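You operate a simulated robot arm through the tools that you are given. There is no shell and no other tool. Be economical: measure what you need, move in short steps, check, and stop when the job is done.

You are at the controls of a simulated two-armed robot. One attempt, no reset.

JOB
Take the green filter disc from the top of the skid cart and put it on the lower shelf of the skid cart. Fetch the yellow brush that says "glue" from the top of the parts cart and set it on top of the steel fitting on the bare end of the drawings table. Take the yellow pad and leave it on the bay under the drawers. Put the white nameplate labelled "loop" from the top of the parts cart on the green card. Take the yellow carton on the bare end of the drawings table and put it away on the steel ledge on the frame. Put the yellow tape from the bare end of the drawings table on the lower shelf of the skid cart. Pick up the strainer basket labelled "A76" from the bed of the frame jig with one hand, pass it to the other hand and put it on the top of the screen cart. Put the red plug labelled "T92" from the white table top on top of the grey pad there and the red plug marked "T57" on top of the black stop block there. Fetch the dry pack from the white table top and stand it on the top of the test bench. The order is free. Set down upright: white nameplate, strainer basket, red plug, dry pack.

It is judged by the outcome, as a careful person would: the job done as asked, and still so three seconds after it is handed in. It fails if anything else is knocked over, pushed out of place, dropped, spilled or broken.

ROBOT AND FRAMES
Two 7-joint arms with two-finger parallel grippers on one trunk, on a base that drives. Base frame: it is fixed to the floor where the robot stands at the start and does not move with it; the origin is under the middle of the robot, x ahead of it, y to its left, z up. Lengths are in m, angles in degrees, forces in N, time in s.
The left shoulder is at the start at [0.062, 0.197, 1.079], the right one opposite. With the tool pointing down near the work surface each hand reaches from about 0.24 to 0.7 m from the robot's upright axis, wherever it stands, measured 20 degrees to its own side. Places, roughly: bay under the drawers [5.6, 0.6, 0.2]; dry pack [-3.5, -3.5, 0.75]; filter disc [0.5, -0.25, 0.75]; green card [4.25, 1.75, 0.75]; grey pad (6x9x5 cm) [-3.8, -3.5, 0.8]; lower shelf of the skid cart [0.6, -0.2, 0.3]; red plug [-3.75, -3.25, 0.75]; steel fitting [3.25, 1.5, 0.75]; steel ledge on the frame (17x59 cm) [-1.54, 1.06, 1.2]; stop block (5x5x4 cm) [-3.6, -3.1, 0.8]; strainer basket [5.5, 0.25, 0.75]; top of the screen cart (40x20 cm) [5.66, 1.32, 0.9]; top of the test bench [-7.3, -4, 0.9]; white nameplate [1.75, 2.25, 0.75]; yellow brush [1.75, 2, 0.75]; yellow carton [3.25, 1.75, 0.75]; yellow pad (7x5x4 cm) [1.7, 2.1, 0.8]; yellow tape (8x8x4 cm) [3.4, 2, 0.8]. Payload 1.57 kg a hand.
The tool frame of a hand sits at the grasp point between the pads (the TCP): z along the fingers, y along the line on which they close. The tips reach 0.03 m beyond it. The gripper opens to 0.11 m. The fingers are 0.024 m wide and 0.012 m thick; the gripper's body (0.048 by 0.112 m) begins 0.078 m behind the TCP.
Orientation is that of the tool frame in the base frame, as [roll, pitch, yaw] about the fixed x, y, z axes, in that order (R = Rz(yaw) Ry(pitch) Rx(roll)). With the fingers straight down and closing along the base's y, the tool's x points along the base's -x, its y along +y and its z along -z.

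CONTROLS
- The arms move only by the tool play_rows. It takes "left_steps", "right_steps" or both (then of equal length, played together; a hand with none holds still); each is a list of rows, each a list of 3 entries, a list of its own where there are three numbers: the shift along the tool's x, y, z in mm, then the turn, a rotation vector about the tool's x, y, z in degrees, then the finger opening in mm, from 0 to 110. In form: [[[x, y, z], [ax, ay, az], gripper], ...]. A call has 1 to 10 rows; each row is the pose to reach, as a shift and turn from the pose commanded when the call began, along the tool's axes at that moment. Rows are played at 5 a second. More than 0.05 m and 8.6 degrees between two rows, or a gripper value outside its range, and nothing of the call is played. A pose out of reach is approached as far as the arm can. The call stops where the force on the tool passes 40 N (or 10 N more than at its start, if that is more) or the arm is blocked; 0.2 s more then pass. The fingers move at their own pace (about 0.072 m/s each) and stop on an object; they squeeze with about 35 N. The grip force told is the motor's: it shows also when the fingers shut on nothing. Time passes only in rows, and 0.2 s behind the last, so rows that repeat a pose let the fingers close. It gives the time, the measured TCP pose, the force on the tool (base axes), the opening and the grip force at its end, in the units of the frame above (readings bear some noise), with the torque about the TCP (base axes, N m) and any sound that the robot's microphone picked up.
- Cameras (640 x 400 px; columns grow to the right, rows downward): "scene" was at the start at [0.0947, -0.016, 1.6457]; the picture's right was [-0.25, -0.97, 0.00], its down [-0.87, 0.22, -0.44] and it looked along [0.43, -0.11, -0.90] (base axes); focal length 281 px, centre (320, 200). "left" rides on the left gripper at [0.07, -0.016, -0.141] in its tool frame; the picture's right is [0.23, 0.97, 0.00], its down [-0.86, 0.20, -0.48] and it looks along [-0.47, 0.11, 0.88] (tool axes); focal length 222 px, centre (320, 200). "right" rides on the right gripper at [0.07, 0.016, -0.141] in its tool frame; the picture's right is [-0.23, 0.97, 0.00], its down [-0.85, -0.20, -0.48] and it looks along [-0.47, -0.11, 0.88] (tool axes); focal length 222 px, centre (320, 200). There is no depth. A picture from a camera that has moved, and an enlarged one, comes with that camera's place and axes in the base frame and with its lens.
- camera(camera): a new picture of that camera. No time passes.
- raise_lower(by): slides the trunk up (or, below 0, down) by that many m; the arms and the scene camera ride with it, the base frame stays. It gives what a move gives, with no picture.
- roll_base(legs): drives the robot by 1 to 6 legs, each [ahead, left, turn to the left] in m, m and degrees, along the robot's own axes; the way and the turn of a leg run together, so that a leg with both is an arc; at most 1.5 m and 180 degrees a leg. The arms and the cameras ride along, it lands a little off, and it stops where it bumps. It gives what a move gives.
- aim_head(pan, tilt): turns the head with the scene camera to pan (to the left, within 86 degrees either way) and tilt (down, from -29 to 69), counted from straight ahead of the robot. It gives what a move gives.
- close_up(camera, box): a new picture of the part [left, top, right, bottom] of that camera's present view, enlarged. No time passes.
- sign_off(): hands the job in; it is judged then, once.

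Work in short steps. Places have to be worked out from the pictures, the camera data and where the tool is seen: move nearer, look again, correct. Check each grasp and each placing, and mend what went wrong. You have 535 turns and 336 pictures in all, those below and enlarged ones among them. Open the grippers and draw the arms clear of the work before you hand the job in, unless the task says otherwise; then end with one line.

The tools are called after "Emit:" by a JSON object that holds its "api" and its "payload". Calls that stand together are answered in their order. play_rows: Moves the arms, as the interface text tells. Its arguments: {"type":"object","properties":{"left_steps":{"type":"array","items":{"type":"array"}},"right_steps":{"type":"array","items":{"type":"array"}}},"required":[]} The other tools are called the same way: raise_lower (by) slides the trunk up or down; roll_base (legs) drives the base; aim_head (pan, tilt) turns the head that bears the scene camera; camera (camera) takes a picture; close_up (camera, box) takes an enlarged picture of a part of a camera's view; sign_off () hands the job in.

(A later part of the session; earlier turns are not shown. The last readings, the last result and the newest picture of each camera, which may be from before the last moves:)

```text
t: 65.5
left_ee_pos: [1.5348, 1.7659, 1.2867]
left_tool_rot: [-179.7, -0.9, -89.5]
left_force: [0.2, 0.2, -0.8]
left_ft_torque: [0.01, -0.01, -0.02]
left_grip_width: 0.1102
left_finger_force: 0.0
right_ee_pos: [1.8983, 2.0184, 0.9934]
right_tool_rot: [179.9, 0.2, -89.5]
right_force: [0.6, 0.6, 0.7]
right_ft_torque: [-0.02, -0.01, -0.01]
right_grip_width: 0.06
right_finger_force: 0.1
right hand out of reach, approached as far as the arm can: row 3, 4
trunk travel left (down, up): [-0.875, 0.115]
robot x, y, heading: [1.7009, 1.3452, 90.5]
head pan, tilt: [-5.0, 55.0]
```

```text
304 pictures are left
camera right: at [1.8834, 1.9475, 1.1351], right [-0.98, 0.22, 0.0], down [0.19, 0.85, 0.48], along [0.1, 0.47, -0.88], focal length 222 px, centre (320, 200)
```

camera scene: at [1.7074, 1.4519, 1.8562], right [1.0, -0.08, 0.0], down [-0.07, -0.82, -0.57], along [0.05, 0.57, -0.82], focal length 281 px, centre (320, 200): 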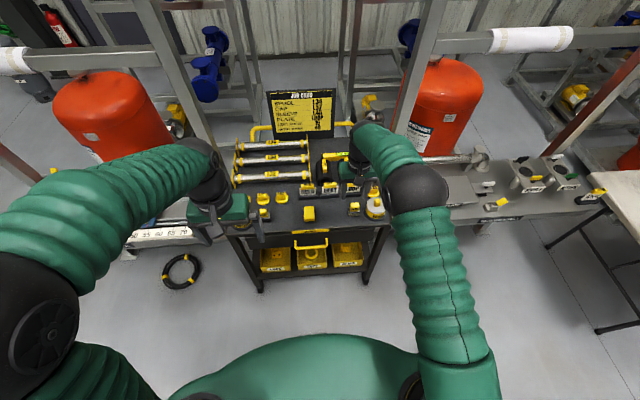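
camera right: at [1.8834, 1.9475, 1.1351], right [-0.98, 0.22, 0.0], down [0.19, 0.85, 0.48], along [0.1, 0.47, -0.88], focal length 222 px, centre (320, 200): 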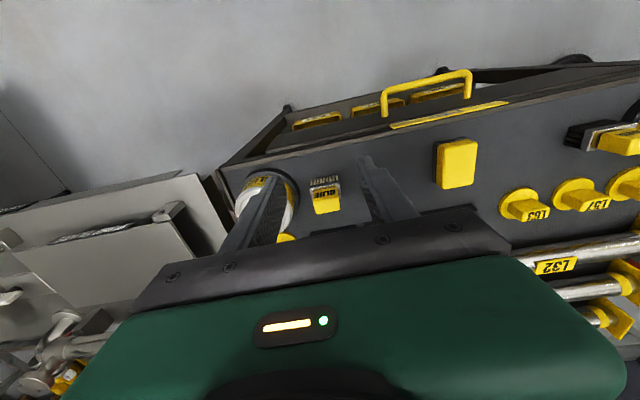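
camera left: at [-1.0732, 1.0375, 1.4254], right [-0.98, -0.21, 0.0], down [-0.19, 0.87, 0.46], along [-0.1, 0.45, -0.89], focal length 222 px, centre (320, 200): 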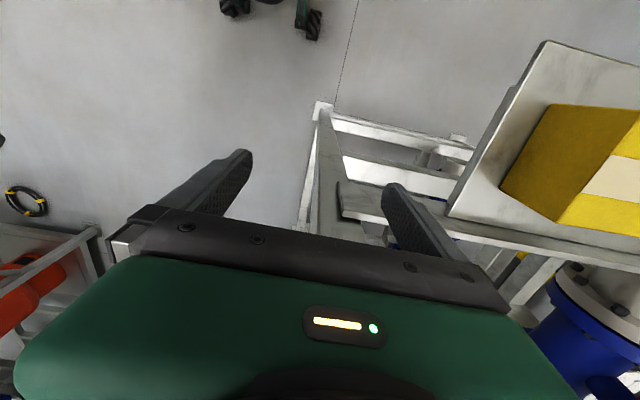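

Slightly out of reach; raise and retract the hand, then drive 0.13 m closer.

Emit:
{"api": "play_rows", "payload": {"right_steps": [[[30, 0, -40], [0, 0, 0], 60], [[65, 0, -60], [0, 0, 0], 60]]}}

Emit:
{"api": "roll_base", "payload": {"legs": [[0.13, 0, 0]]}}

Emit:
{"api": "camera", "payload": {"camera": "right"}}

```text
t: 66.1
left_ee_pos: [1.5339, 1.7628, 1.2876]
left_tool_rot: [-179.6, -0.8, -89.7]
left_force: [-0.8, -0.5, -0.1]
left_ft_torque: [0.0, -0.03, 0.0]
left_grip_width: 0.1103
left_finger_force: 0.0
right_ee_pos: [1.898, 1.9506, 1.0561]
right_tool_rot: [180.0, 0.4, -89.4]
right_force: [0.1, 0.2, -0.1]
right_ft_torque: [0.03, 0.02, 0.03]
right_grip_width: 0.06
right_finger_force: 0.1
trunk travel left (down, up): [-0.875, 0.115]
robot x, y, heading: [1.7059, 1.3476, 90.6]
head pan, tilt: [-5.0, 55.0]
```

```text
t: 67.4
left_ee_pos: [1.5351, 1.8938, 1.2897]
left_tool_rot: [-179.6, -0.8, -89.6]
left_force: [-0.3, -0.9, 0.2]
left_ft_torque: [0.02, 0.01, -0.02]
left_grip_width: 0.11
left_finger_force: 0.1
right_ee_pos: [1.9003, 2.0791, 1.0558]
right_tool_rot: [179.8, 0.5, -89.6]
right_force: [-0.3, -0.1, 0.8]
right_ft_torque: [-0.02, 0.01, 0.03]
right_grip_width: 0.0599
right_finger_force: 0.1
trunk travel left (down, up): [-0.875, 0.115]
robot x, y, heading: [1.6983, 1.4751, 90.5]
head pan, tilt: [-5.0, 55.0]
```

```text
303 pictures are left
camera right: at [1.885, 2.0068, 1.1977], right [-0.98, 0.22, 0.0], down [0.19, 0.85, 0.49], along [0.1, 0.47, -0.87], focal length 222 px, centre (320, 200)
```

right: 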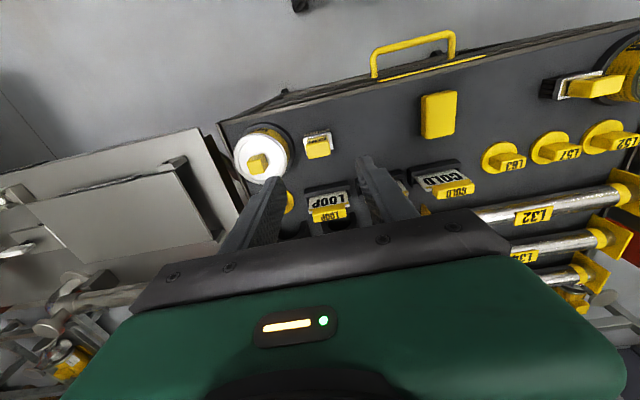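

Brush handle about 1 cm further ahead of the tool axis. Descend to 0.93 and check.

Emit:
{"api": "play_rows", "payload": {"right_steps": [[[-4, 0, 42], [0, 0, 0], 60], [[-7, -1, 84], [0, 0, 0], 60], [[-9, -2, 120], [0, 0, 0], 60]]}}

Emit:
{"api": "camera", "payload": {"camera": "right"}}

```text
t: 68.2
left_ee_pos: [1.5361, 1.8985, 1.2872]
left_tool_rot: [-179.6, -1.0, -89.7]
left_force: [0.9, 0.7, 0.6]
left_ft_torque: [0.01, 0.02, 0.01]
left_grip_width: 0.11
left_finger_force: 0.0
right_ee_pos: [1.9026, 2.0913, 0.9329]
right_tool_rot: [179.9, 0.3, -89.6]
right_force: [-0.2, 0.7, -0.2]
right_ft_torque: [0.01, -0.02, -0.03]
right_grip_width: 0.06
right_finger_force: 0.1
trunk travel left (down, up): [-0.875, 0.115]
robot x, y, heading: [1.7027, 1.4783, 90.1]
head pan, tilt: [-5.0, 55.0]
```

```text
302 pictures are left
camera right: at [1.8871, 2.0204, 1.0738], right [-0.98, 0.22, 0.0], down [0.19, 0.85, 0.48], along [0.1, 0.47, -0.88], focal length 222 px, centre (320, 200)
```

right: 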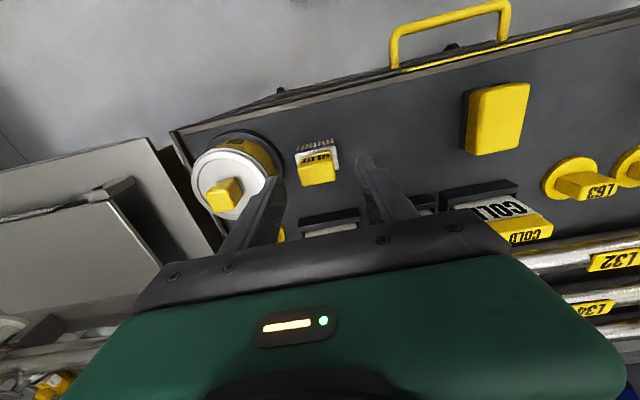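

Well aligned. Narrow to 45 mm, descend to z≈0.877 and close.

Emit:
{"api": "play_rows", "payload": {"right_steps": [[[0, 0, 0], [0, 0, 0], 45], [[0, -1, 25], [0, 0, 0], 45], [[-1, -1, 45], [0, 0, 0], 45], [[-1, -1, 56], [0, 0, 0], 45], [[-1, -1, 56], [0, 0, 0], 0], [[-1, -1, 56], [0, 0, 0], 0], [[-1, -1, 56], [0, 0, 0], 0]]}}

Emit:
{"api": "camera", "payload": {"camera": "right"}}

```text
t: 69.0
left_ee_pos: [1.534, 1.8942, 1.2871]
left_tool_rot: [-179.6, -0.9, -89.7]
left_force: [0.6, 0.5, -0.4]
left_ft_torque: [0.03, -0.02, 0.02]
left_grip_width: 0.11
left_finger_force: 0.0
right_ee_pos: [1.9023, 2.0924, 0.9017]
right_tool_rot: [-180.0, 0.4, -89.6]
right_force: [0.4, -2.3, 7.5]
right_ft_torque: [-0.09, -0.19, -0.04]
right_grip_width: 0.0451
right_finger_force: 0.0
trunk travel left (down, up): [-0.875, 0.115]
robot x, y, heading: [1.6989, 1.479, 90.3]
head pan, tilt: [-5.0, 55.0]
stopped in row 3 (right hand): the force on the tool passed its limit at 59 N (the readings are from after the stop); the commanded pose is now the measured one
```

```text
301 pictures are left
camera right: at [1.887, 2.0207, 1.0433], right [-0.98, 0.22, 0.0], down [0.19, 0.85, 0.49], along [0.11, 0.47, -0.87], focal length 222 px, centre (320, 200)
```

right: 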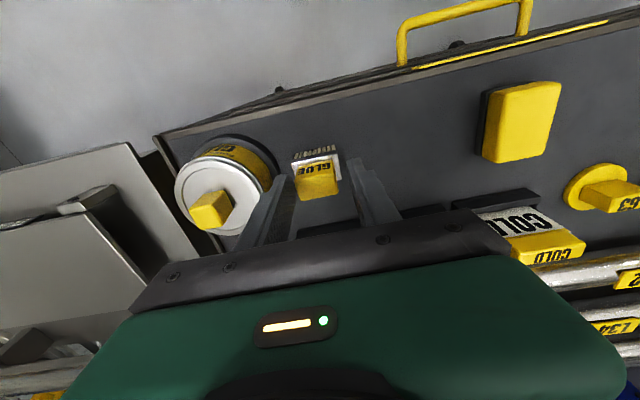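

Finger tip met the brush's ferrule (about 41 mm wide). I rise 10 mm, open to 56 mm, shift 3 mm to -x, and descend again.

Emit:
{"api": "play_rows", "payload": {"right_steps": [[[0, 3, -10], [0, 0, 0], 56], [[0, 3, -10], [0, 0, 0], 56], [[0, 3, 5], [0, 0, 0], 56], [[0, 3, 15], [0, 0, 0], 56]]}}

Emit:
{"api": "close_up", "payload": {"camera": "right", "box": [220, 120, 420, 245]}}

```text
t: 70.0
left_ee_pos: [1.535, 1.8979, 1.2868]
left_tool_rot: [-179.6, -0.9, -89.8]
left_force: [-0.9, -0.2, -0.4]
left_ft_torque: [0.01, -0.01, 0.02]
left_grip_width: 0.1099
left_finger_force: 0.0
right_ee_pos: [1.9014, 2.0963, 0.8851]
right_tool_rot: [179.9, 0.4, -89.6]
right_force: [-0.8, -0.6, -0.4]
right_ft_torque: [0.0, 0.0, 0.0]
right_grip_width: 0.0561
right_finger_force: 0.0
trunk travel left (down, up): [-0.875, 0.115]
robot x, y, heading: [1.7013, 1.4807, 90.0]
head pan, tilt: [-5.0, 55.0]
```

```text
3.20 times, centred on (320, 182) of right
camera zoom: at [1.885, 2.0229, 1.0262], right [-0.98, 0.22, 0.0], down [0.19, 0.85, 0.48], along [0.1, 0.47, -0.87], focal length 711 px, centre (320, 256)
```

zoom: 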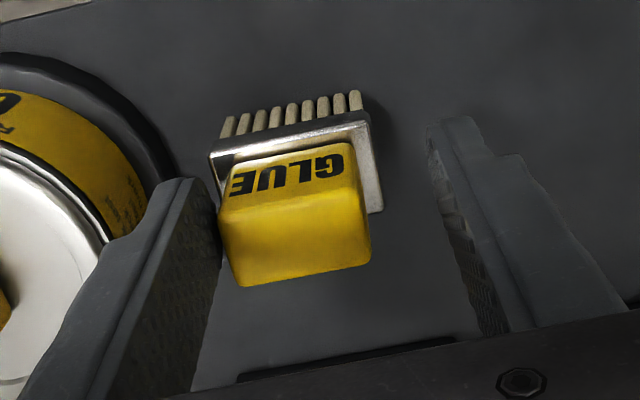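

The brush is between the pads, a bit nearer the +x finger; closing will center it. Close and lift.

Emit:
{"api": "play_rows", "payload": {"right_steps": [[[0, 0, 0], [0, 0, 0], 40], [[0, 0, 0], [0, 0, 0], 20], [[0, 0, 0], [0, 0, 0], 0], [[0, 0, 0], [0, 0, 0], 0], [[0, 0, -30], [0, 0, 0], 0], [[0, 0, -75], [0, 0, 0], 0], [[0, 0, -110], [0, 0, 0], 0]]}}

Emit:
{"api": "camera", "payload": {"camera": "right"}}

```text
t: 71.6
left_ee_pos: [1.5347, 1.8943, 1.2874]
left_tool_rot: [-179.5, -0.8, -89.8]
left_force: [-0.2, 0.1, 0.1]
left_ft_torque: [-0.02, 0.0, 0.0]
left_grip_width: 0.1098
left_finger_force: 0.0
right_ee_pos: [1.8982, 2.0922, 0.9979]
right_tool_rot: [180.0, 0.5, -89.5]
right_force: [-0.8, -0.6, -1.4]
right_ft_torque: [-0.03, -0.01, 0.02]
right_grip_width: 0.0349
right_finger_force: 34.9
trunk travel left (down, up): [-0.875, 0.115]
robot x, y, heading: [1.6992, 1.4798, 90.1]
head pan, tilt: [-5.0, 55.0]
```

```text
299 pictures are left
camera right: at [1.882, 2.0201, 1.1393], right [-0.98, 0.22, 0.0], down [0.19, 0.85, 0.49], along [0.11, 0.47, -0.87], focal length 222 px, centre (320, 200)
```

right: 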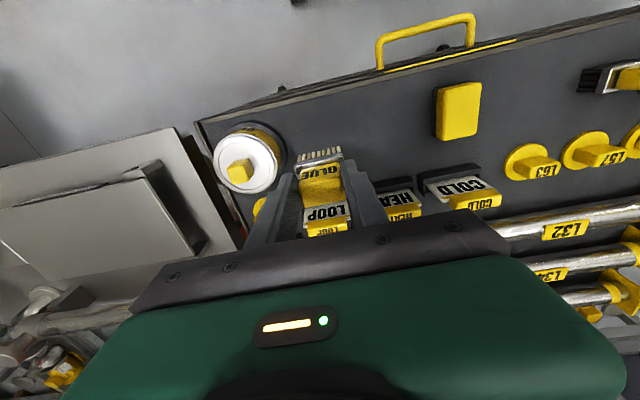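

Brush held (gap 35 mm). Raise/retract the right hand, then shift the base right 0.33 m so that the left hand can take the LOOP plate at about (1.907, 2.193, 0.896).

Emit:
{"api": "play_rows", "payload": {"right_steps": [[[20, 0, -40], [0, 0, 0], 0], [[50, 0, -80], [0, 0, 0], 0], [[80, 0, -120], [0, 0, 0], 0], [[115, 0, -150], [0, 0, 0], 0], [[150, 0, -180], [0, 0, 0], 0], [[180, 0, -210], [0, 0, 0], 0]]}}

Emit:
{"api": "roll_base", "payload": {"legs": [[0, -0.33, 0]]}}

Emit:
{"api": "raise_lower", "payload": {"by": -0.12}}

Emit:
{"api": "camera", "payload": {"camera": "left"}}

Emit:
{"api": "camera", "payload": {"camera": "scene"}}

```text
t: 73.0
left_ee_pos: [1.5355, 1.8942, 1.2887]
left_tool_rot: [-179.6, -0.7, -89.7]
left_force: [1.1, 0.2, -0.3]
left_ft_torque: [0.03, 0.0, -0.02]
left_grip_width: 0.11
left_finger_force: 0.2
right_ee_pos: [1.9027, 1.9098, 1.2045]
right_tool_rot: [180.0, 0.6, -89.6]
right_force: [-0.3, -1.1, 0.0]
right_ft_torque: [0.01, -0.01, -0.01]
right_grip_width: 0.0349
right_finger_force: 34.7
trunk travel left (down, up): [-0.875, 0.115]
robot x, y, heading: [1.7, 1.4807, 90.2]
head pan, tilt: [-5.0, 55.0]
```

```text
t: 75.2
left_ee_pos: [1.8468, 1.8969, 1.2855]
left_tool_rot: [-179.0, -0.9, -89.7]
left_force: [0.4, 1.0, 0.5]
left_ft_torque: [0.02, 0.02, 0.0]
left_grip_width: 0.1098
left_finger_force: 0.0
right_ee_pos: [2.2145, 1.9128, 1.2061]
right_tool_rot: [-179.4, 0.5, -89.6]
right_force: [-1.0, 0.0, -0.7]
right_ft_torque: [0.02, 0.02, 0.0]
right_grip_width: 0.035
right_finger_force: 34.9
trunk travel left (down, up): [-0.875, 0.115]
robot x, y, heading: [2.0295, 1.479, 90.0]
head pan, tilt: [-5.0, 55.0]
```

```text
t: 76.7
left_ee_pos: [1.8639, 1.8977, 1.1687]
left_tool_rot: [-179.6, -0.8, -89.7]
left_force: [0.8, 0.4, -0.2]
left_ft_torque: [0.01, 0.02, -0.01]
left_grip_width: 0.1101
left_finger_force: 0.0
right_ee_pos: [2.2317, 1.9128, 1.0831]
right_tool_rot: [179.8, 0.5, -89.6]
right_force: [-0.4, -0.5, -0.6]
right_ft_torque: [-0.01, -0.03, -0.02]
right_grip_width: 0.035
right_finger_force: 35.1
trunk travel left (down, up): [-0.755, 0.235]
robot x, y, heading: [2.0271, 1.4764, 90.2]
head pan, tilt: [-5.0, 55.0]
```

```text
298 pictures are left
camera left: at [1.8803, 1.8297, 1.311], right [-0.97, -0.23, 0.0], down [-0.21, 0.86, 0.47], along [-0.11, 0.45, -0.89], focal length 222 px, centre (320, 200)
```

left: 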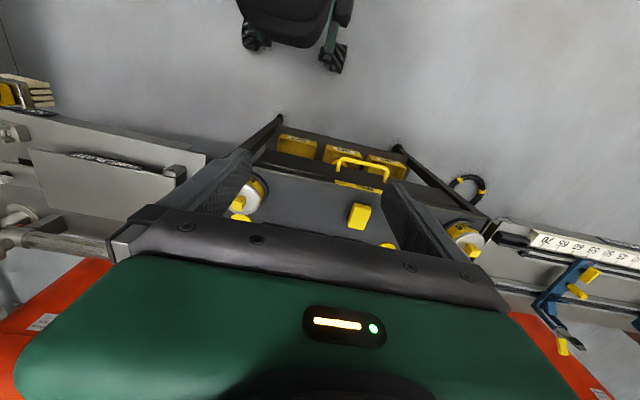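

```text
297 pictures are left
camera scene: at [2.0403, 1.5847, 1.7362], right [1.0, -0.08, 0.0], down [-0.07, -0.82, -0.57], along [0.05, 0.57, -0.82], focal length 281 px, centre (320, 200)
```

scene: 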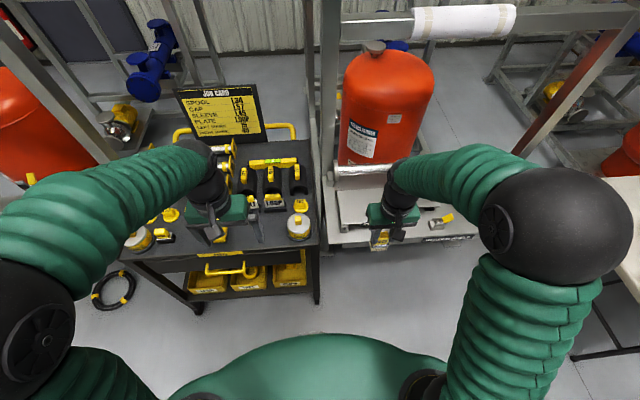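

Drive 7 cm closer and move the left hand above the plate.

Emit:
{"api": "roll_base", "payload": {"legs": [[0.07, 0, 0]]}}

Emit:
{"api": "play_rows", "payload": {"left_steps": [[[-36, -7, 0], [0, 0, 0], 70], [[-72, -14, 20], [0, 0, 0], 70], [[-108, -21, 50], [0, 0, 0], 70], [[-144, -28, 85], [0, 0, 0], 70], [[-180, -36, 115], [0, 0, 0], 70], [[-217, -43, 140], [0, 0, 0], 70]]}}

Emit:
{"api": "camera", "payload": {"camera": "left"}}

```text
t: 77.7
left_ee_pos: [1.8616, 1.9563, 1.1719]
left_tool_rot: [-179.5, -0.3, -89.7]
left_force: [-0.5, -0.3, 0.7]
left_ft_torque: [0.01, 0.01, 0.03]
left_grip_width: 0.1102
left_finger_force: 0.1
right_ee_pos: [2.2281, 1.9716, 1.0877]
right_tool_rot: [-179.8, 1.2, -89.7]
right_force: [-0.5, -0.5, -0.9]
right_ft_torque: [-0.01, 0.03, 0.0]
right_grip_width: 0.0348
right_finger_force: 35.2
trunk travel left (down, up): [-0.755, 0.235]
robot x, y, heading: [2.0263, 1.5485, 90.0]
head pan, tilt: [-5.0, 55.0]
```

```text
refused: row 4 steps farther than a row can; nothing moved
```

```text
296 pictures are left
camera left: at [1.8757, 1.8882, 1.3138], right [-0.97, -0.23, -0.01], down [-0.21, 0.86, 0.47], along [-0.1, 0.46, -0.88], focal length 222 px, centre (320, 200)
```

left: 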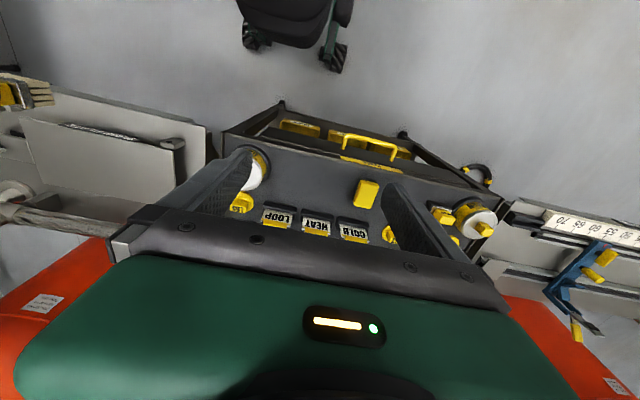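

Emit:
{"api": "play_rows", "payload": {"left_steps": [[[-36, -7, 0], [0, 0, 0], 70], [[-70, -14, 20], [0, 0, 0], 70], [[-104, -21, 45], [0, 0, 0], 70], [[-138, -28, 72], [0, 0, 0], 70], [[-172, -36, 99], [0, 0, 0], 70], [[-206, -43, 126], [0, 0, 0], 70], [[-217, -43, 140], [0, 0, 0], 70]]}}

Emit:
{"api": "camera", "payload": {"camera": "left"}}

```text
t: 79.3
left_ee_pos: [1.9068, 2.1833, 1.0229]
left_tool_rot: [-179.7, -0.8, -89.7]
left_force: [-0.2, 0.8, 0.9]
left_ft_torque: [0.01, -0.01, 0.02]
left_grip_width: 0.0699
left_finger_force: 0.1
right_ee_pos: [2.2313, 1.982, 1.0825]
right_tool_rot: [-179.9, 0.5, -89.6]
right_force: [0.5, -0.1, -1.1]
right_ft_torque: [-0.04, 0.0, 0.01]
right_grip_width: 0.035
right_finger_force: 35.5
trunk travel left (down, up): [-0.755, 0.235]
robot x, y, heading: [2.0267, 1.5505, 90.2]
head pan, tilt: [-5.0, 55.0]
```

```text
295 pictures are left
camera left: at [1.9215, 2.1168, 1.1663], right [-0.97, -0.23, 0.0], down [-0.21, 0.86, 0.46], along [-0.11, 0.45, -0.89], focal length 222 px, centre (320, 200)
```

left: 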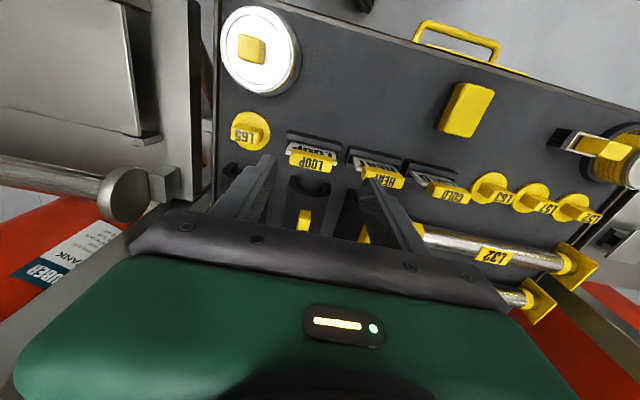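

The plates are closely spaced; gripping the yellow bar across its thickness seems better. Zoom to judge.

Emit:
{"api": "close_up", "payload": {"camera": "left", "box": [260, 110, 420, 210]}}

```text
4.00 times, centred on (340, 160) of left
camera zoom: at [1.9215, 2.1168, 1.1663], right [-0.97, -0.23, 0.0], down [-0.21, 0.86, 0.46], along [-0.11, 0.45, -0.89], focal length 888 px, centre (240, 360)
```

zoom: 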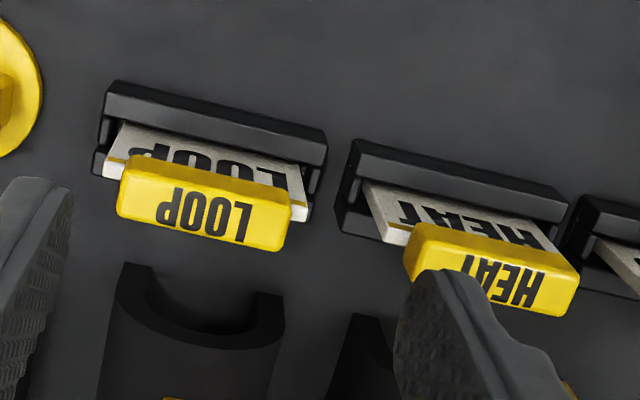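

The plate stands in a slot holder; bar is ~50 mm wide, ~15 mm thick. I rotate the left hand about 90° to close across the thickness.

Emit:
{"api": "play_rows", "payload": {"left_steps": [[[-2, 0, -3], [0, 0, 8.5], 60], [[-4, -1, -6], [0, 0, 17], 60], [[-6, -2, -9], [0, 0, 25.5], 60], [[-8, -3, -12], [0, 0, 34], 60], [[-10, -4, -15], [0, 0, 42.5], 60], [[-12, -4, -15], [0, 0, 51], 60], [[-14, -4, -15], [0, 0, 59.5], 60], [[-16, -4, -15], [0, 0, 68], 60], [[-17, -4, -15], [0, 0, 76.5], 60], [[-17, -4, -15], [0, 0, 85], 60]]}}

Emit:
{"api": "camera", "payload": {"camera": "left"}}

```text
t: 81.5
left_ee_pos: [1.9099, 2.1983, 1.0409]
left_tool_rot: [-179.2, 0.3, -174.9]
left_force: [-0.1, -0.6, 0.0]
left_ft_torque: [0.02, 0.03, 0.03]
left_grip_width: 0.06
left_finger_force: 0.2
right_ee_pos: [2.2297, 1.9819, 1.084]
right_tool_rot: [-180.0, 0.5, -89.6]
right_force: [-0.3, 0.4, -1.3]
right_ft_torque: [0.02, 0.01, 0.01]
right_grip_width: 0.0351
right_finger_force: 35.3
trunk travel left (down, up): [-0.755, 0.235]
robot x, y, heading: [2.0273, 1.5505, 90.1]
head pan, tilt: [-5.0, 55.0]
```

```text
293 pictures are left
camera left: at [1.8399, 2.179, 1.1818], right [-0.31, 0.95, -0.02], down [0.83, 0.28, 0.48], along [0.46, 0.14, -0.88], focal length 222 px, centre (320, 200)
```

left: 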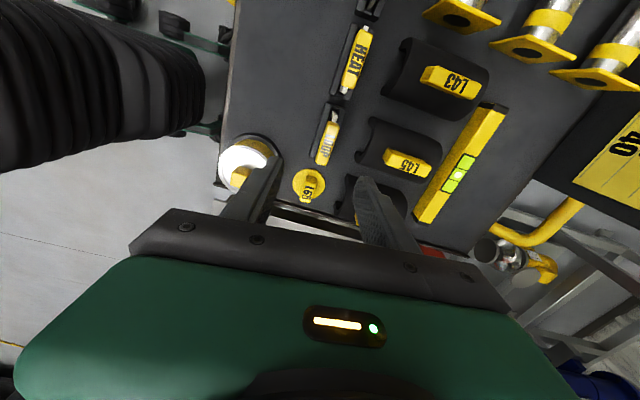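

Emit:
{"api": "play_rows", "payload": {"left_steps": [[[0, 0, 25], [0, 0, 4], 60], [[0, 0, 50], [0, 0, 4], 60]]}}

Emit:
{"api": "close_up", "payload": {"camera": "left", "box": [230, 20, 430, 220]}}

```text
t: 82.1
left_ee_pos: [1.91, 2.1983, 0.9896]
left_tool_rot: [-179.1, 0.3, -178.8]
left_force: [1.0, -0.1, 0.4]
left_ft_torque: [-0.01, 0.01, -0.03]
left_grip_width: 0.0601
left_finger_force: 0.0
right_ee_pos: [2.2285, 1.9815, 1.0836]
right_tool_rot: [180.0, 0.6, -89.6]
right_force: [0.5, 0.3, -0.7]
right_ft_torque: [-0.02, 0.0, -0.01]
right_grip_width: 0.0352
right_finger_force: 35.1
trunk travel left (down, up): [-0.755, 0.235]
robot x, y, heading: [2.0299, 1.5496, 90.1]
head pan, tilt: [-5.0, 55.0]
```

```text
2.00 times, centred on (330, 120) of left
camera zoom: at [1.8388, 2.1833, 1.1313], right [-0.25, 0.97, -0.02], down [0.85, 0.22, 0.48], along [0.47, 0.11, -0.88], focal length 444 px, centre (300, 360)
```

zoom: 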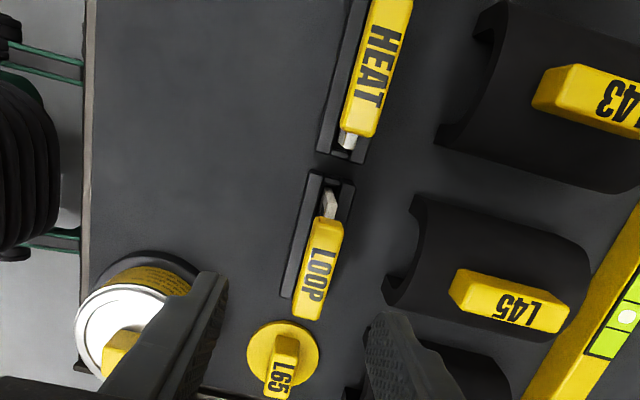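

Bar center ≈(1.910, 2.209), yawed ~3°. I correct the hand and descend around the bar.

Emit:
{"api": "play_rows", "payload": {"left_steps": [[[0, 10, 0], [0, 0, -2], 45], [[0, 10, 40], [0, 0, -2], 45], [[0, 10, 70], [0, 0, -2], 45], [[0, 10, 85], [0, 0, -2], 45]]}}

Emit:
{"api": "close_up", "payload": {"camera": "left", "box": [230, 70, 430, 270]}}

```text
t: 83.1
left_ee_pos: [1.9109, 2.2068, 0.9059]
left_tool_rot: [-179.1, 0.3, -176.8]
left_force: [-0.9, 0.3, 0.1]
left_ft_torque: [0.0, 0.03, 0.01]
left_grip_width: 0.0448
left_finger_force: 0.0
right_ee_pos: [2.2298, 1.9815, 1.0839]
right_tool_rot: [-180.0, 0.5, -89.6]
right_force: [-0.2, 0.4, 0.3]
right_ft_torque: [-0.06, 0.03, 0.0]
right_grip_width: 0.035
right_finger_force: 34.7
trunk travel left (down, up): [-0.755, 0.235]
robot x, y, heading: [2.028, 1.549, 90.2]
head pan, tilt: [-5.0, 55.0]
```

```text
2.00 times, centred on (330, 170) of left
camera zoom: at [1.8407, 2.1893, 1.0474], right [-0.28, 0.96, -0.01], down [0.84, 0.25, 0.48], along [0.46, 0.12, -0.88], focal length 444 px, centre (300, 260)
```

zoom: 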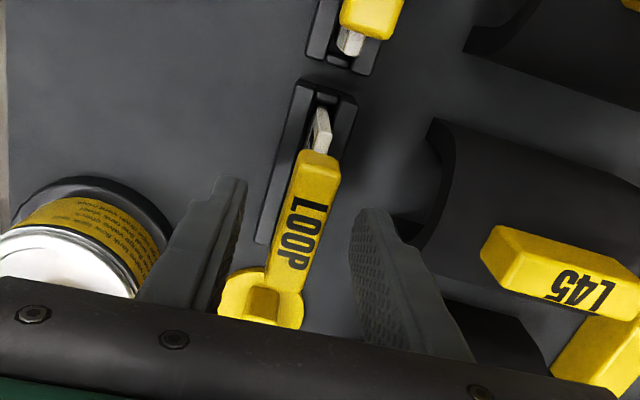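

Bar is centred between the pads. Descend a bit, close, and lift straight up.

Emit:
{"api": "play_rows", "payload": {"left_steps": [[[4, 1, 9], [0, 0, 0], 45], [[4, 1, 9], [0, 0, 0], 0], [[4, 1, 9], [0, 0, 0], 0], [[4, 1, 9], [0, 0, 0], 0], [[4, 1, 0], [0, 0, 0], 0], [[4, 1, -15], [0, 0, 0], 0], [[4, 1, -40], [0, 0, 0], 0], [[4, 1, -80], [0, 0, 0], 0]]}}

Emit:
{"api": "camera", "payload": {"camera": "left"}}

```text
t: 84.9
left_ee_pos: [1.9071, 2.2089, 0.9884]
left_tool_rot: [-179.2, 0.2, -176.7]
left_force: [0.1, -0.5, -0.3]
left_ft_torque: [-0.03, 0.02, -0.02]
left_grip_width: 0.0158
left_finger_force: 31.7
right_ee_pos: [2.23, 1.9807, 1.0827]
right_tool_rot: [180.0, 0.7, -89.6]
right_force: [-0.3, 0.7, 0.0]
right_ft_torque: [-0.01, 0.0, 0.0]
right_grip_width: 0.0348
right_finger_force: 35.3
trunk travel left (down, up): [-0.755, 0.235]
robot x, y, heading: [2.0253, 1.5501, 89.9]
head pan, tilt: [-5.0, 55.0]
```

```text
290 pictures are left
camera left: at [1.8371, 2.1907, 1.1293], right [-0.28, 0.96, -0.02], down [0.84, 0.26, 0.48], along [0.46, 0.12, -0.88], focal length 222 px, centre (320, 200)
```

left: 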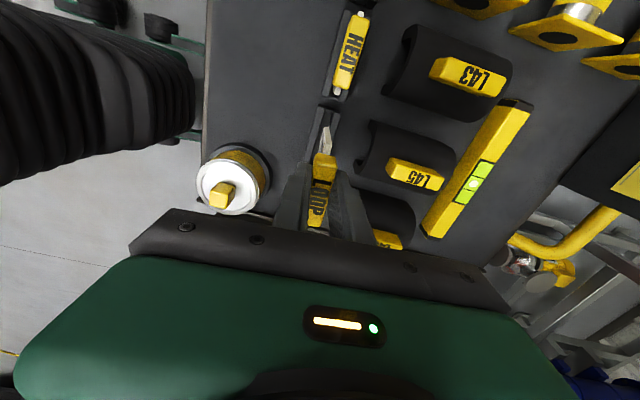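

Held at 15.8 mm. Quick zoom to see whether the holder stayed.

Emit:
{"api": "close_up", "payload": {"camera": "left", "box": [260, 70, 400, 240]}}

```text
2.35 times, centred on (330, 155) of left
camera zoom: at [1.8371, 2.1907, 1.1293], right [-0.28, 0.96, -0.02], down [0.84, 0.26, 0.48], along [0.46, 0.12, -0.88], focal length 523 px, centre (296, 306)
```

zoom: 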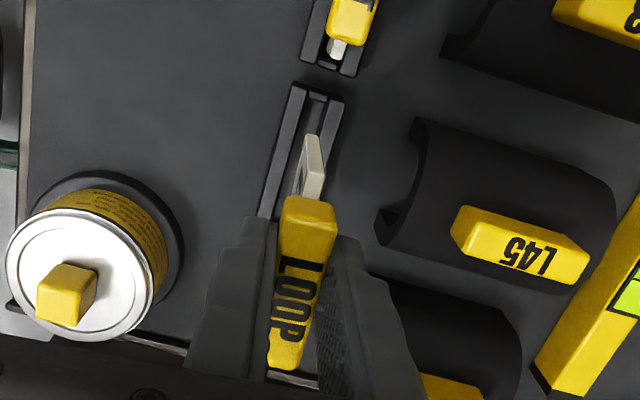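

Holder stayed; the plate is free. Retract the left hand and move back from the cart, then right toward the drawings table.

Emit:
{"api": "play_rows", "payload": {"left_steps": [[[0, 0, -45], [0, 0, 0], 0], [[0, -40, -70], [0, 0, 0], 0], [[0, -85, -90], [0, 0, 0], 0], [[0, -130, -100], [0, 0, 0], 0], [[0, -175, -100], [0, 0, 0], 0], [[0, -220, -100], [0, 0, 0], 0]]}}

Emit:
{"api": "roll_base", "payload": {"legs": [[-0.7, 0, 0], [0, -1.1, 0]]}}

Emit:
{"api": "aim_head", "payload": {"pan": -10, "tilt": 40}}

Emit:
{"api": "camera", "payload": {"camera": "scene"}}

```text
t: 86.3
left_ee_pos: [1.9175, 1.9846, 1.0888]
left_tool_rot: [-179.3, 0.2, -176.6]
left_force: [-0.3, 0.5, -1.5]
left_ft_torque: [0.07, 0.01, -0.01]
left_grip_width: 0.0158
left_finger_force: 31.3
right_ee_pos: [2.23, 1.9803, 1.0854]
right_tool_rot: [180.0, 0.7, -89.6]
right_force: [0.3, 0.2, -1.0]
right_ft_torque: [-0.04, 0.02, 0.0]
right_grip_width: 0.0348
right_finger_force: 34.4
trunk travel left (down, up): [-0.755, 0.235]
robot x, y, heading: [2.0296, 1.5493, 90.1]
head pan, tilt: [-5.0, 55.0]
```

```text
t: 95.2
left_ee_pos: [2.9858, 1.2805, 1.0877]
left_tool_rot: [-179.2, 0.5, -177.0]
left_force: [-0.5, 0.0, 0.6]
left_ft_torque: [0.01, 0.01, 0.0]
left_grip_width: 0.0159
left_finger_force: 31.3
right_ee_pos: [3.2971, 1.2732, 1.0844]
right_tool_rot: [-180.0, 0.5, -90.0]
right_force: [0.0, -0.5, -1.2]
right_ft_torque: [0.0, -0.01, 0.01]
right_grip_width: 0.035
right_finger_force: 34.8
trunk travel left (down, up): [-0.755, 0.235]
robot x, y, heading: [3.0979, 0.8424, 89.8]
head pan, tilt: [-5.0, 55.0]
```

```text
t: 96.0
left_ee_pos: [2.9879, 1.2789, 1.0874]
left_tool_rot: [-179.2, 0.2, -177.0]
left_force: [0.9, 0.5, -1.2]
left_ft_torque: [-0.03, -0.02, 0.01]
left_grip_width: 0.0162
left_finger_force: 31.2
right_ee_pos: [3.3005, 1.271, 1.0839]
right_tool_rot: [180.0, 0.6, -89.8]
right_force: [-0.2, -0.1, -0.3]
right_ft_torque: [-0.01, -0.05, 0.01]
right_grip_width: 0.0351
right_finger_force: 34.7
trunk travel left (down, up): [-0.755, 0.235]
robot x, y, heading: [3.0984, 0.8452, 89.8]
head pan, tilt: [-10.0, 40.0]
```

```text
288 pictures are left
camera scene: at [3.1119, 0.9585, 1.7567], right [0.98, -0.18, 0.0], down [-0.11, -0.63, -0.76], along [0.14, 0.75, -0.65], focal length 281 px, centre (320, 200)
```

scene: 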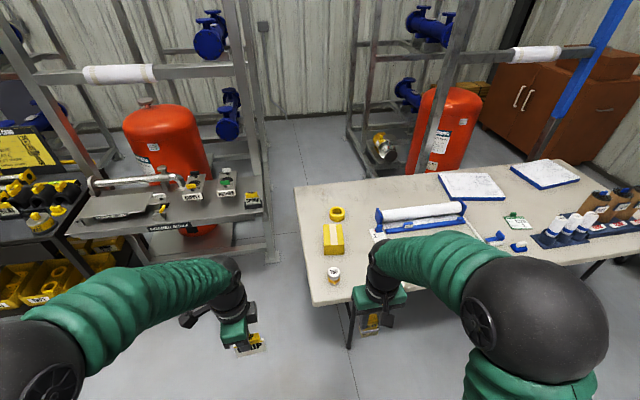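

The bare end holds fitting, carton and tape; the green card is to the right. Zoom in on both.

Emit:
{"api": "close_up", "payload": {"camera": "scene", "box": [285, 180, 405, 310]}}

Emit:
{"api": "close_up", "payload": {"camera": "scene", "box": [440, 150, 640, 275]}}

```text
3.08 times, centred on (345, 245) of scene
camera zoom: at [3.1119, 0.9585, 1.7567], right [0.98, -0.18, 0.0], down [-0.11, -0.63, -0.76], along [0.14, 0.75, -0.65], focal length 865 px, centre (243, 62)
```

zoom: 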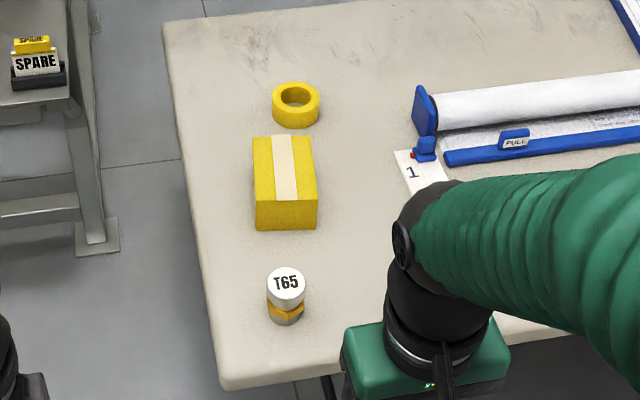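

```text
3.20 times, centred on (540, 212) of scene
camera zoom: at [3.1119, 0.9585, 1.7567], right [0.98, -0.18, 0.0], down [-0.11, -0.63, -0.76], along [0.14, 0.75, -0.65], focal length 900 px, centre (-384, 160)
```

zoom: 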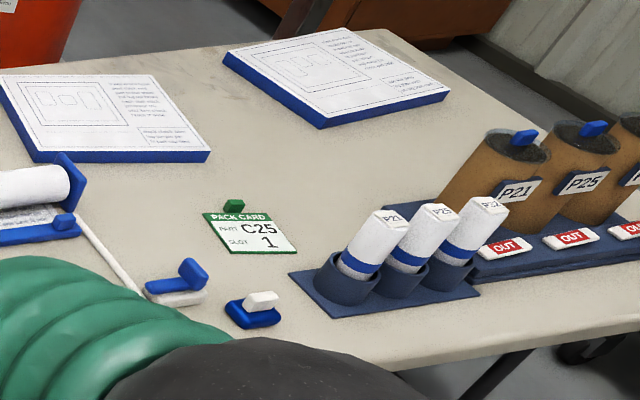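

Fitting is the "T65" cylinder near (3.29, 1.62). Drive 0.18 m ahead and view it from the right wrist camera.

Emit:
{"api": "roll_base", "payload": {"legs": [[0.18, 0, 0.2]]}}

Emit:
{"api": "camera", "payload": {"camera": "right"}}

Emit:
{"api": "aim_head", "payload": {"pan": -10, "tilt": 50}}

Emit:
{"api": "camera", "payload": {"camera": "scene"}}

```text
t: 97.5
left_ee_pos: [2.9874, 1.4552, 1.0901]
left_tool_rot: [-179.4, 0.3, -176.8]
left_force: [-0.4, 0.2, 0.7]
left_ft_torque: [0.03, 0.0, 0.03]
left_grip_width: 0.0161
left_finger_force: 31.7
right_ee_pos: [3.2997, 1.4471, 1.0855]
right_tool_rot: [-179.9, 0.8, -89.7]
right_force: [-1.7, -0.4, 0.6]
right_ft_torque: [0.02, 0.0, -0.04]
right_grip_width: 0.0348
right_finger_force: 34.6
trunk travel left (down, up): [-0.755, 0.235]
robot x, y, heading: [3.0991, 1.0196, 90.1]
head pan, tilt: [-10.0, 40.0]
```

```text
285 pictures are left
camera right: at [3.2837, 1.375, 1.2268], right [-0.97, 0.22, 0.0], down [0.2, 0.85, 0.49], along [0.11, 0.48, -0.87], focal length 222 px, centre (320, 200)
```

right: 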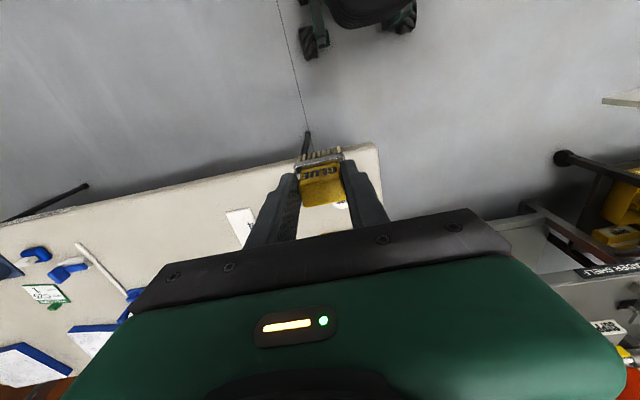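

```text
t: 98.2
left_ee_pos: [2.9876, 1.4567, 1.0896]
left_tool_rot: [-179.2, 0.4, -176.8]
left_force: [-0.5, 0.8, -0.9]
left_ft_torque: [0.0, 0.03, 0.01]
left_grip_width: 0.0159
left_finger_force: 31.8
right_ee_pos: [3.2997, 1.4503, 1.0846]
right_tool_rot: [180.0, 0.6, -89.7]
right_force: [0.2, -1.1, 0.0]
right_ft_torque: [0.02, -0.03, -0.01]
right_grip_width: 0.0348
right_finger_force: 34.7
trunk travel left (down, up): [-0.755, 0.235]
robot x, y, heading: [3.097, 1.018, 89.8]
head pan, tilt: [-10.0, 50.0]
```

```text
284 pictures are left
camera scene: at [3.1116, 1.1286, 1.7427], right [0.98, -0.17, 0.0], down [-0.13, -0.76, -0.64], along [0.11, 0.63, -0.77], focal length 281 px, centre (320, 200)
```

scene: 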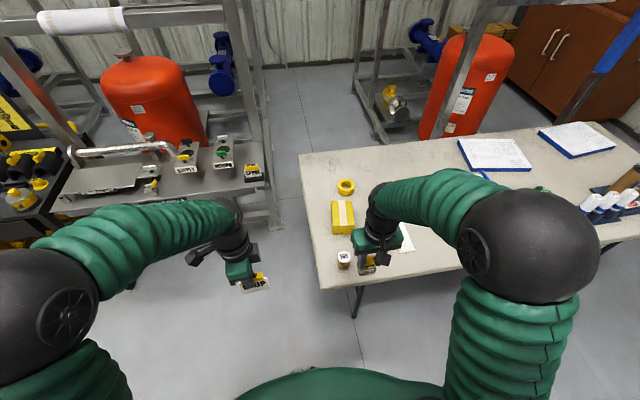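

Scene rays give the fitting's top near (3.28, 1.594, 0.84). I shift the right hand aside to see the fitting with the wrist camera.

Emit:
{"api": "play_rows", "payload": {"right_steps": [[[30, -40, 0], [0, 0, 0], 0], [[60, -85, 0], [0, 0, 0], 0]]}}

Emit:
{"api": "camera", "payload": {"camera": "right"}}

Emit:
{"api": "close_up", "payload": {"camera": "scene", "box": [290, 160, 450, 300]}}

```text
refused: row 2 steps farther than a row can; nothing moved
```

```text
283 pictures are left
camera right: at [3.2836, 1.3774, 1.2259], right [-0.97, 0.22, 0.0], down [0.2, 0.85, 0.49], along [0.11, 0.48, -0.87], focal length 222 px, centre (320, 200)
```

right: 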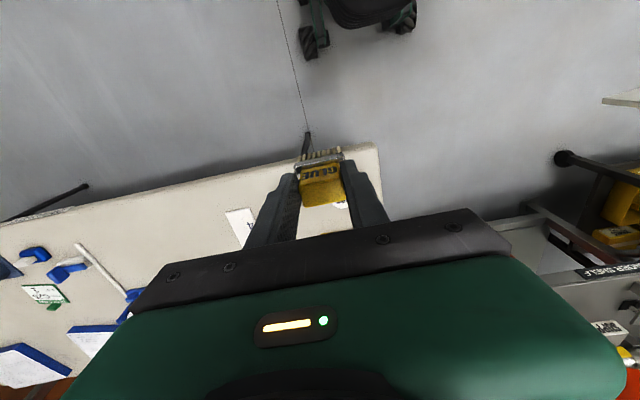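

```text
2.86 times, centred on (370, 230) of scene
camera zoom: at [3.1116, 1.1286, 1.7427], right [0.98, -0.17, 0.0], down [-0.13, -0.76, -0.64], along [0.11, 0.63, -0.77], focal length 804 px, centre (177, 114)
```

zoom: 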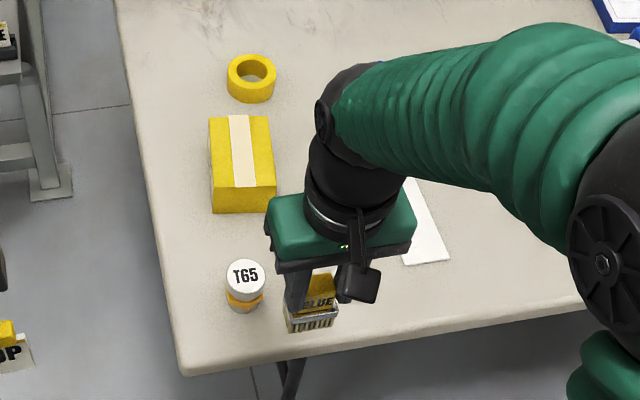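

Emit:
{"api": "play_rows", "payload": {"right_steps": [[[30, -40, 0], [0, 0, 0], 0], [[60, -78, 0], [0, 0, 0], 0], [[60, -85, 0], [0, 0, 0], 0]]}}

Emit:
{"api": "camera", "payload": {"camera": "right"}}

```text
t: 99.0
left_ee_pos: [2.9893, 1.4573, 1.0875]
left_tool_rot: [-179.2, 0.2, -176.8]
left_force: [-0.4, 1.4, -0.7]
left_ft_torque: [-0.03, -0.02, 0.01]
left_grip_width: 0.0157
left_finger_force: 31.4
right_ee_pos: [3.3872, 1.393, 1.0832]
right_tool_rot: [179.9, 0.5, -89.7]
right_force: [0.2, 0.1, -1.4]
right_ft_torque: [-0.03, 0.03, -0.03]
right_grip_width: 0.0349
right_finger_force: 34.9
trunk travel left (down, up): [-0.755, 0.235]
robot x, y, heading: [3.0971, 1.0169, 89.9]
head pan, tilt: [-10.0, 50.0]
```

```text
281 pictures are left
camera right: at [3.3717, 1.3194, 1.225], right [-0.98, 0.22, 0.0], down [0.2, 0.85, 0.49], along [0.1, 0.47, -0.87], focal length 222 px, centre (320, 200)
```

right: 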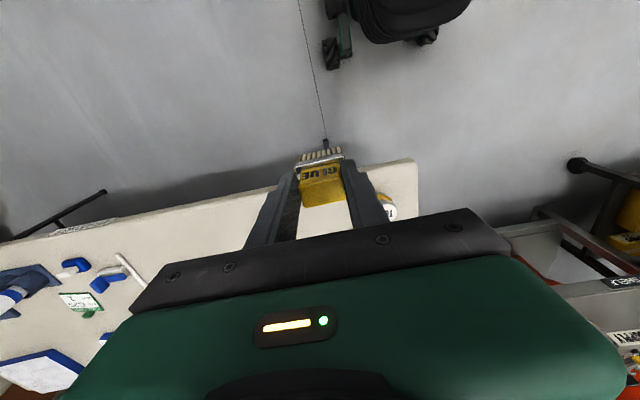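

Fitting top ≈(3.281, 1.598, 0.827). Move the brush over it, stopping ~25 mm above.

Emit:
{"api": "play_rows", "payload": {"right_steps": [[[-41, 21, 0], [0, 0, 0], 0], [[-82, 42, 0], [0, 0, 0], 0], [[-123, 64, 0], [0, 0, 0], 0], [[-164, 85, 0], [0, 0, 0], 0], [[-204, 106, 0], [0, 0, 0], 0], [[-204, 106, 45], [0, 0, 0], 0], [[-204, 106, 90], [0, 0, 0], 0], [[-204, 106, 135], [0, 0, 0], 0], [[-204, 106, 168], [0, 0, 0], 0]]}}

Emit:
{"api": "close_up", "payload": {"camera": "scene", "box": [290, 200, 410, 300]}}

Emit:
{"api": "close_up", "payload": {"camera": "right", "box": [240, 120, 400, 240]}}

```text
t: 101.0
left_ee_pos: [2.9874, 1.4582, 1.0886]
left_tool_rot: [-179.2, 0.2, -176.8]
left_force: [0.1, -0.3, -1.1]
left_ft_torque: [-0.02, 0.01, 0.0]
left_grip_width: 0.0159
left_finger_force: 31.5
right_ee_pos: [3.2765, 1.5965, 0.9178]
right_tool_rot: [180.0, 0.6, -89.7]
right_force: [-0.2, 0.1, -0.1]
right_ft_torque: [-0.01, 0.01, -0.02]
right_grip_width: 0.0347
right_finger_force: 35.1
trunk travel left (down, up): [-0.755, 0.235]
robot x, y, heading: [3.0966, 1.0191, 90.0]
head pan, tilt: [-10.0, 50.0]
```

```text
4.00 times, centred on (350, 250) of scene
camera zoom: at [3.1116, 1.132, 1.7425], right [0.98, -0.17, 0.0], down [-0.13, -0.76, -0.64], along [0.11, 0.63, -0.77], focal length 1125 px, centre (200, 0)
```

zoom: 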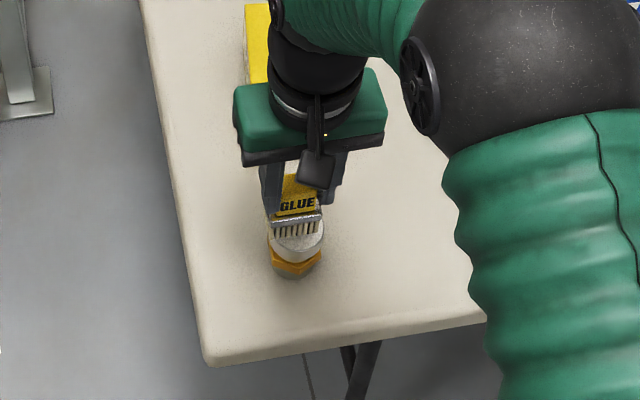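

```text
3.33 times, centred on (320, 180) of right
camera zoom: at [3.2612, 1.5242, 1.0592], right [-0.97, 0.22, 0.0], down [0.2, 0.85, 0.49], along [0.11, 0.48, -0.87], focal length 740 px, centre (320, 267)
```

zoom: 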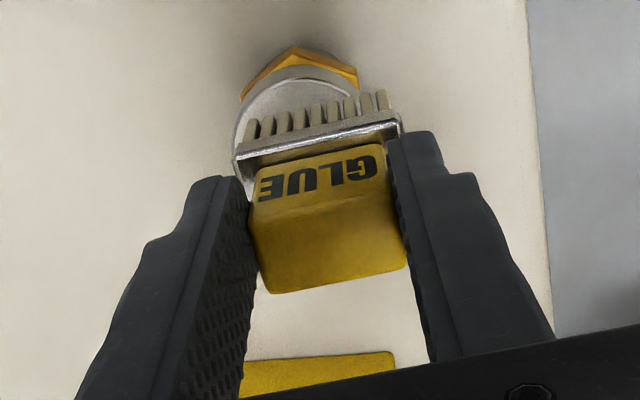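

Brush needs ~4 mm toward +x. Shift and descend gently in small steps to contact.

Emit:
{"api": "play_rows", "payload": {"right_steps": [[[-1, -4, 0], [0, 0, 0], 0], [[-1, -4, 15], [0, 0, 0], 0], [[-1, -4, 22], [0, 0, 0], 0], [[-1, -4, 26], [0, 0, 0], 0], [[-1, -4, 29], [0, 0, 0], 0]]}}

Emit:
{"api": "close_up", "payload": {"camera": "right", "box": [240, 120, 400, 240]}}

Emit:
{"api": "close_up", "payload": {"camera": "scene", "box": [310, 220, 390, 290]}}

```text
t: 102.2
left_ee_pos: [2.9864, 1.4535, 1.09]
left_tool_rot: [-179.4, 0.3, -176.9]
left_force: [0.6, -1.2, -0.4]
left_ft_torque: [0.01, 0.03, 0.01]
left_grip_width: 0.0162
left_finger_force: 31.4
right_ee_pos: [3.2809, 1.5969, 0.894]
right_tool_rot: [-179.9, 1.0, -89.7]
right_force: [0.7, -2.5, 24.2]
right_ft_torque: [-0.15, -0.21, -0.03]
right_grip_width: 0.0346
right_finger_force: 35.1
trunk travel left (down, up): [-0.755, 0.235]
robot x, y, heading: [3.0995, 1.0208, 89.7]
head pan, tilt: [-10.0, 50.0]
```

```text
3.33 times, centred on (320, 180) of right
camera zoom: at [3.2644, 1.5234, 1.034], right [-0.97, 0.22, 0.0], down [0.19, 0.85, 0.49], along [0.11, 0.48, -0.87], focal length 740 px, centre (320, 267)
```

zoom: 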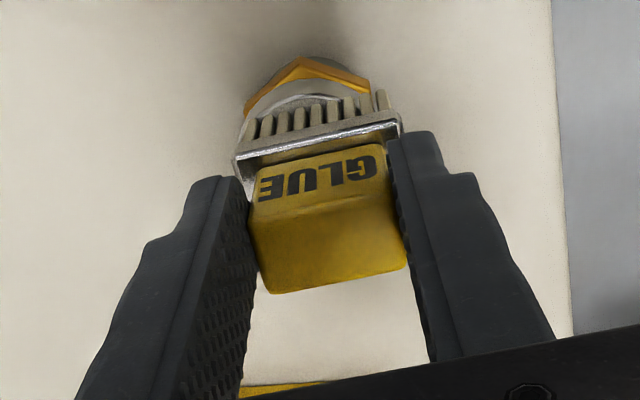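

```text
5.71 times, centred on (350, 255) of scene
camera zoom: at [3.1095, 1.1241, 1.7435], right [0.98, -0.17, 0.0], down [-0.13, -0.75, -0.64], along [0.11, 0.63, -0.77], focal length 1607 px, centre (149, -114)
```

zoom: 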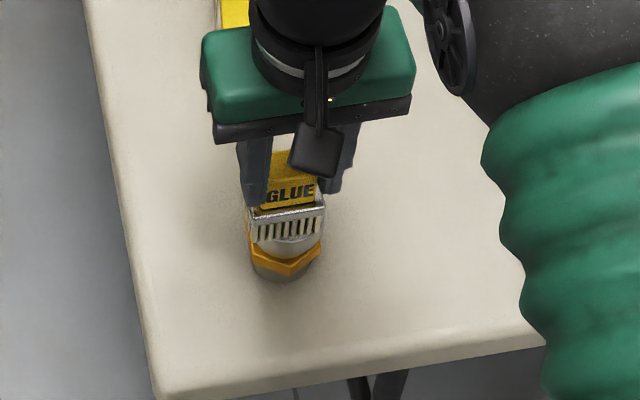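

In contact (24 N), well seated. I unload, shift 3 mm toward +x, settle lightly and release.

Emit:
{"api": "play_rows", "payload": {"right_steps": [[[0, 0, -8], [0, 0, 0], 0], [[0, -3, -8], [0, 0, 0], 0], [[0, -3, -3], [0, 0, 0], 0]]}}

Emit:
{"api": "close_up", "payload": {"camera": "right", "box": [240, 120, 400, 240]}}

```text
t: 103.0
left_ee_pos: [2.986, 1.4551, 1.09]
left_tool_rot: [-179.3, 0.4, -176.8]
left_force: [0.4, 0.2, 0.1]
left_ft_torque: [0.01, 0.0, 0.01]
left_grip_width: 0.0161
left_finger_force: 30.9
right_ee_pos: [3.286, 1.5971, 0.8939]
right_tool_rot: [179.9, 0.7, -89.6]
right_force: [1.0, -1.8, 10.0]
right_ft_torque: [-0.13, -0.13, 0.03]
right_grip_width: 0.0348
right_finger_force: 35.0
trunk travel left (down, up): [-0.755, 0.235]
robot x, y, heading: [3.0986, 1.0195, 89.8]
head pan, tilt: [-10.0, 50.0]
```

```text
3.33 times, centred on (320, 180) of right
camera zoom: at [3.2689, 1.5235, 1.0345], right [-0.97, 0.22, 0.0], down [0.19, 0.85, 0.49], along [0.11, 0.48, -0.87], focal length 740 px, centre (320, 267)
```

zoom: 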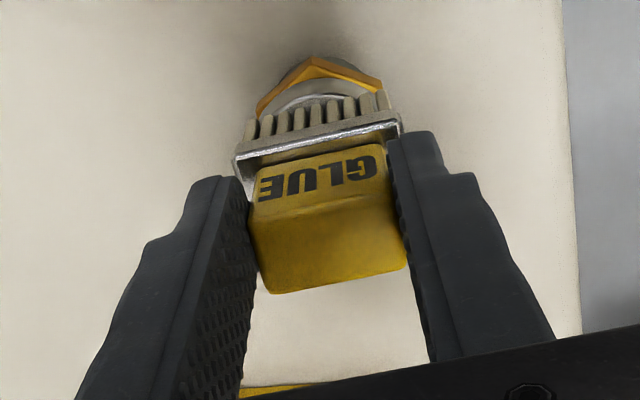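

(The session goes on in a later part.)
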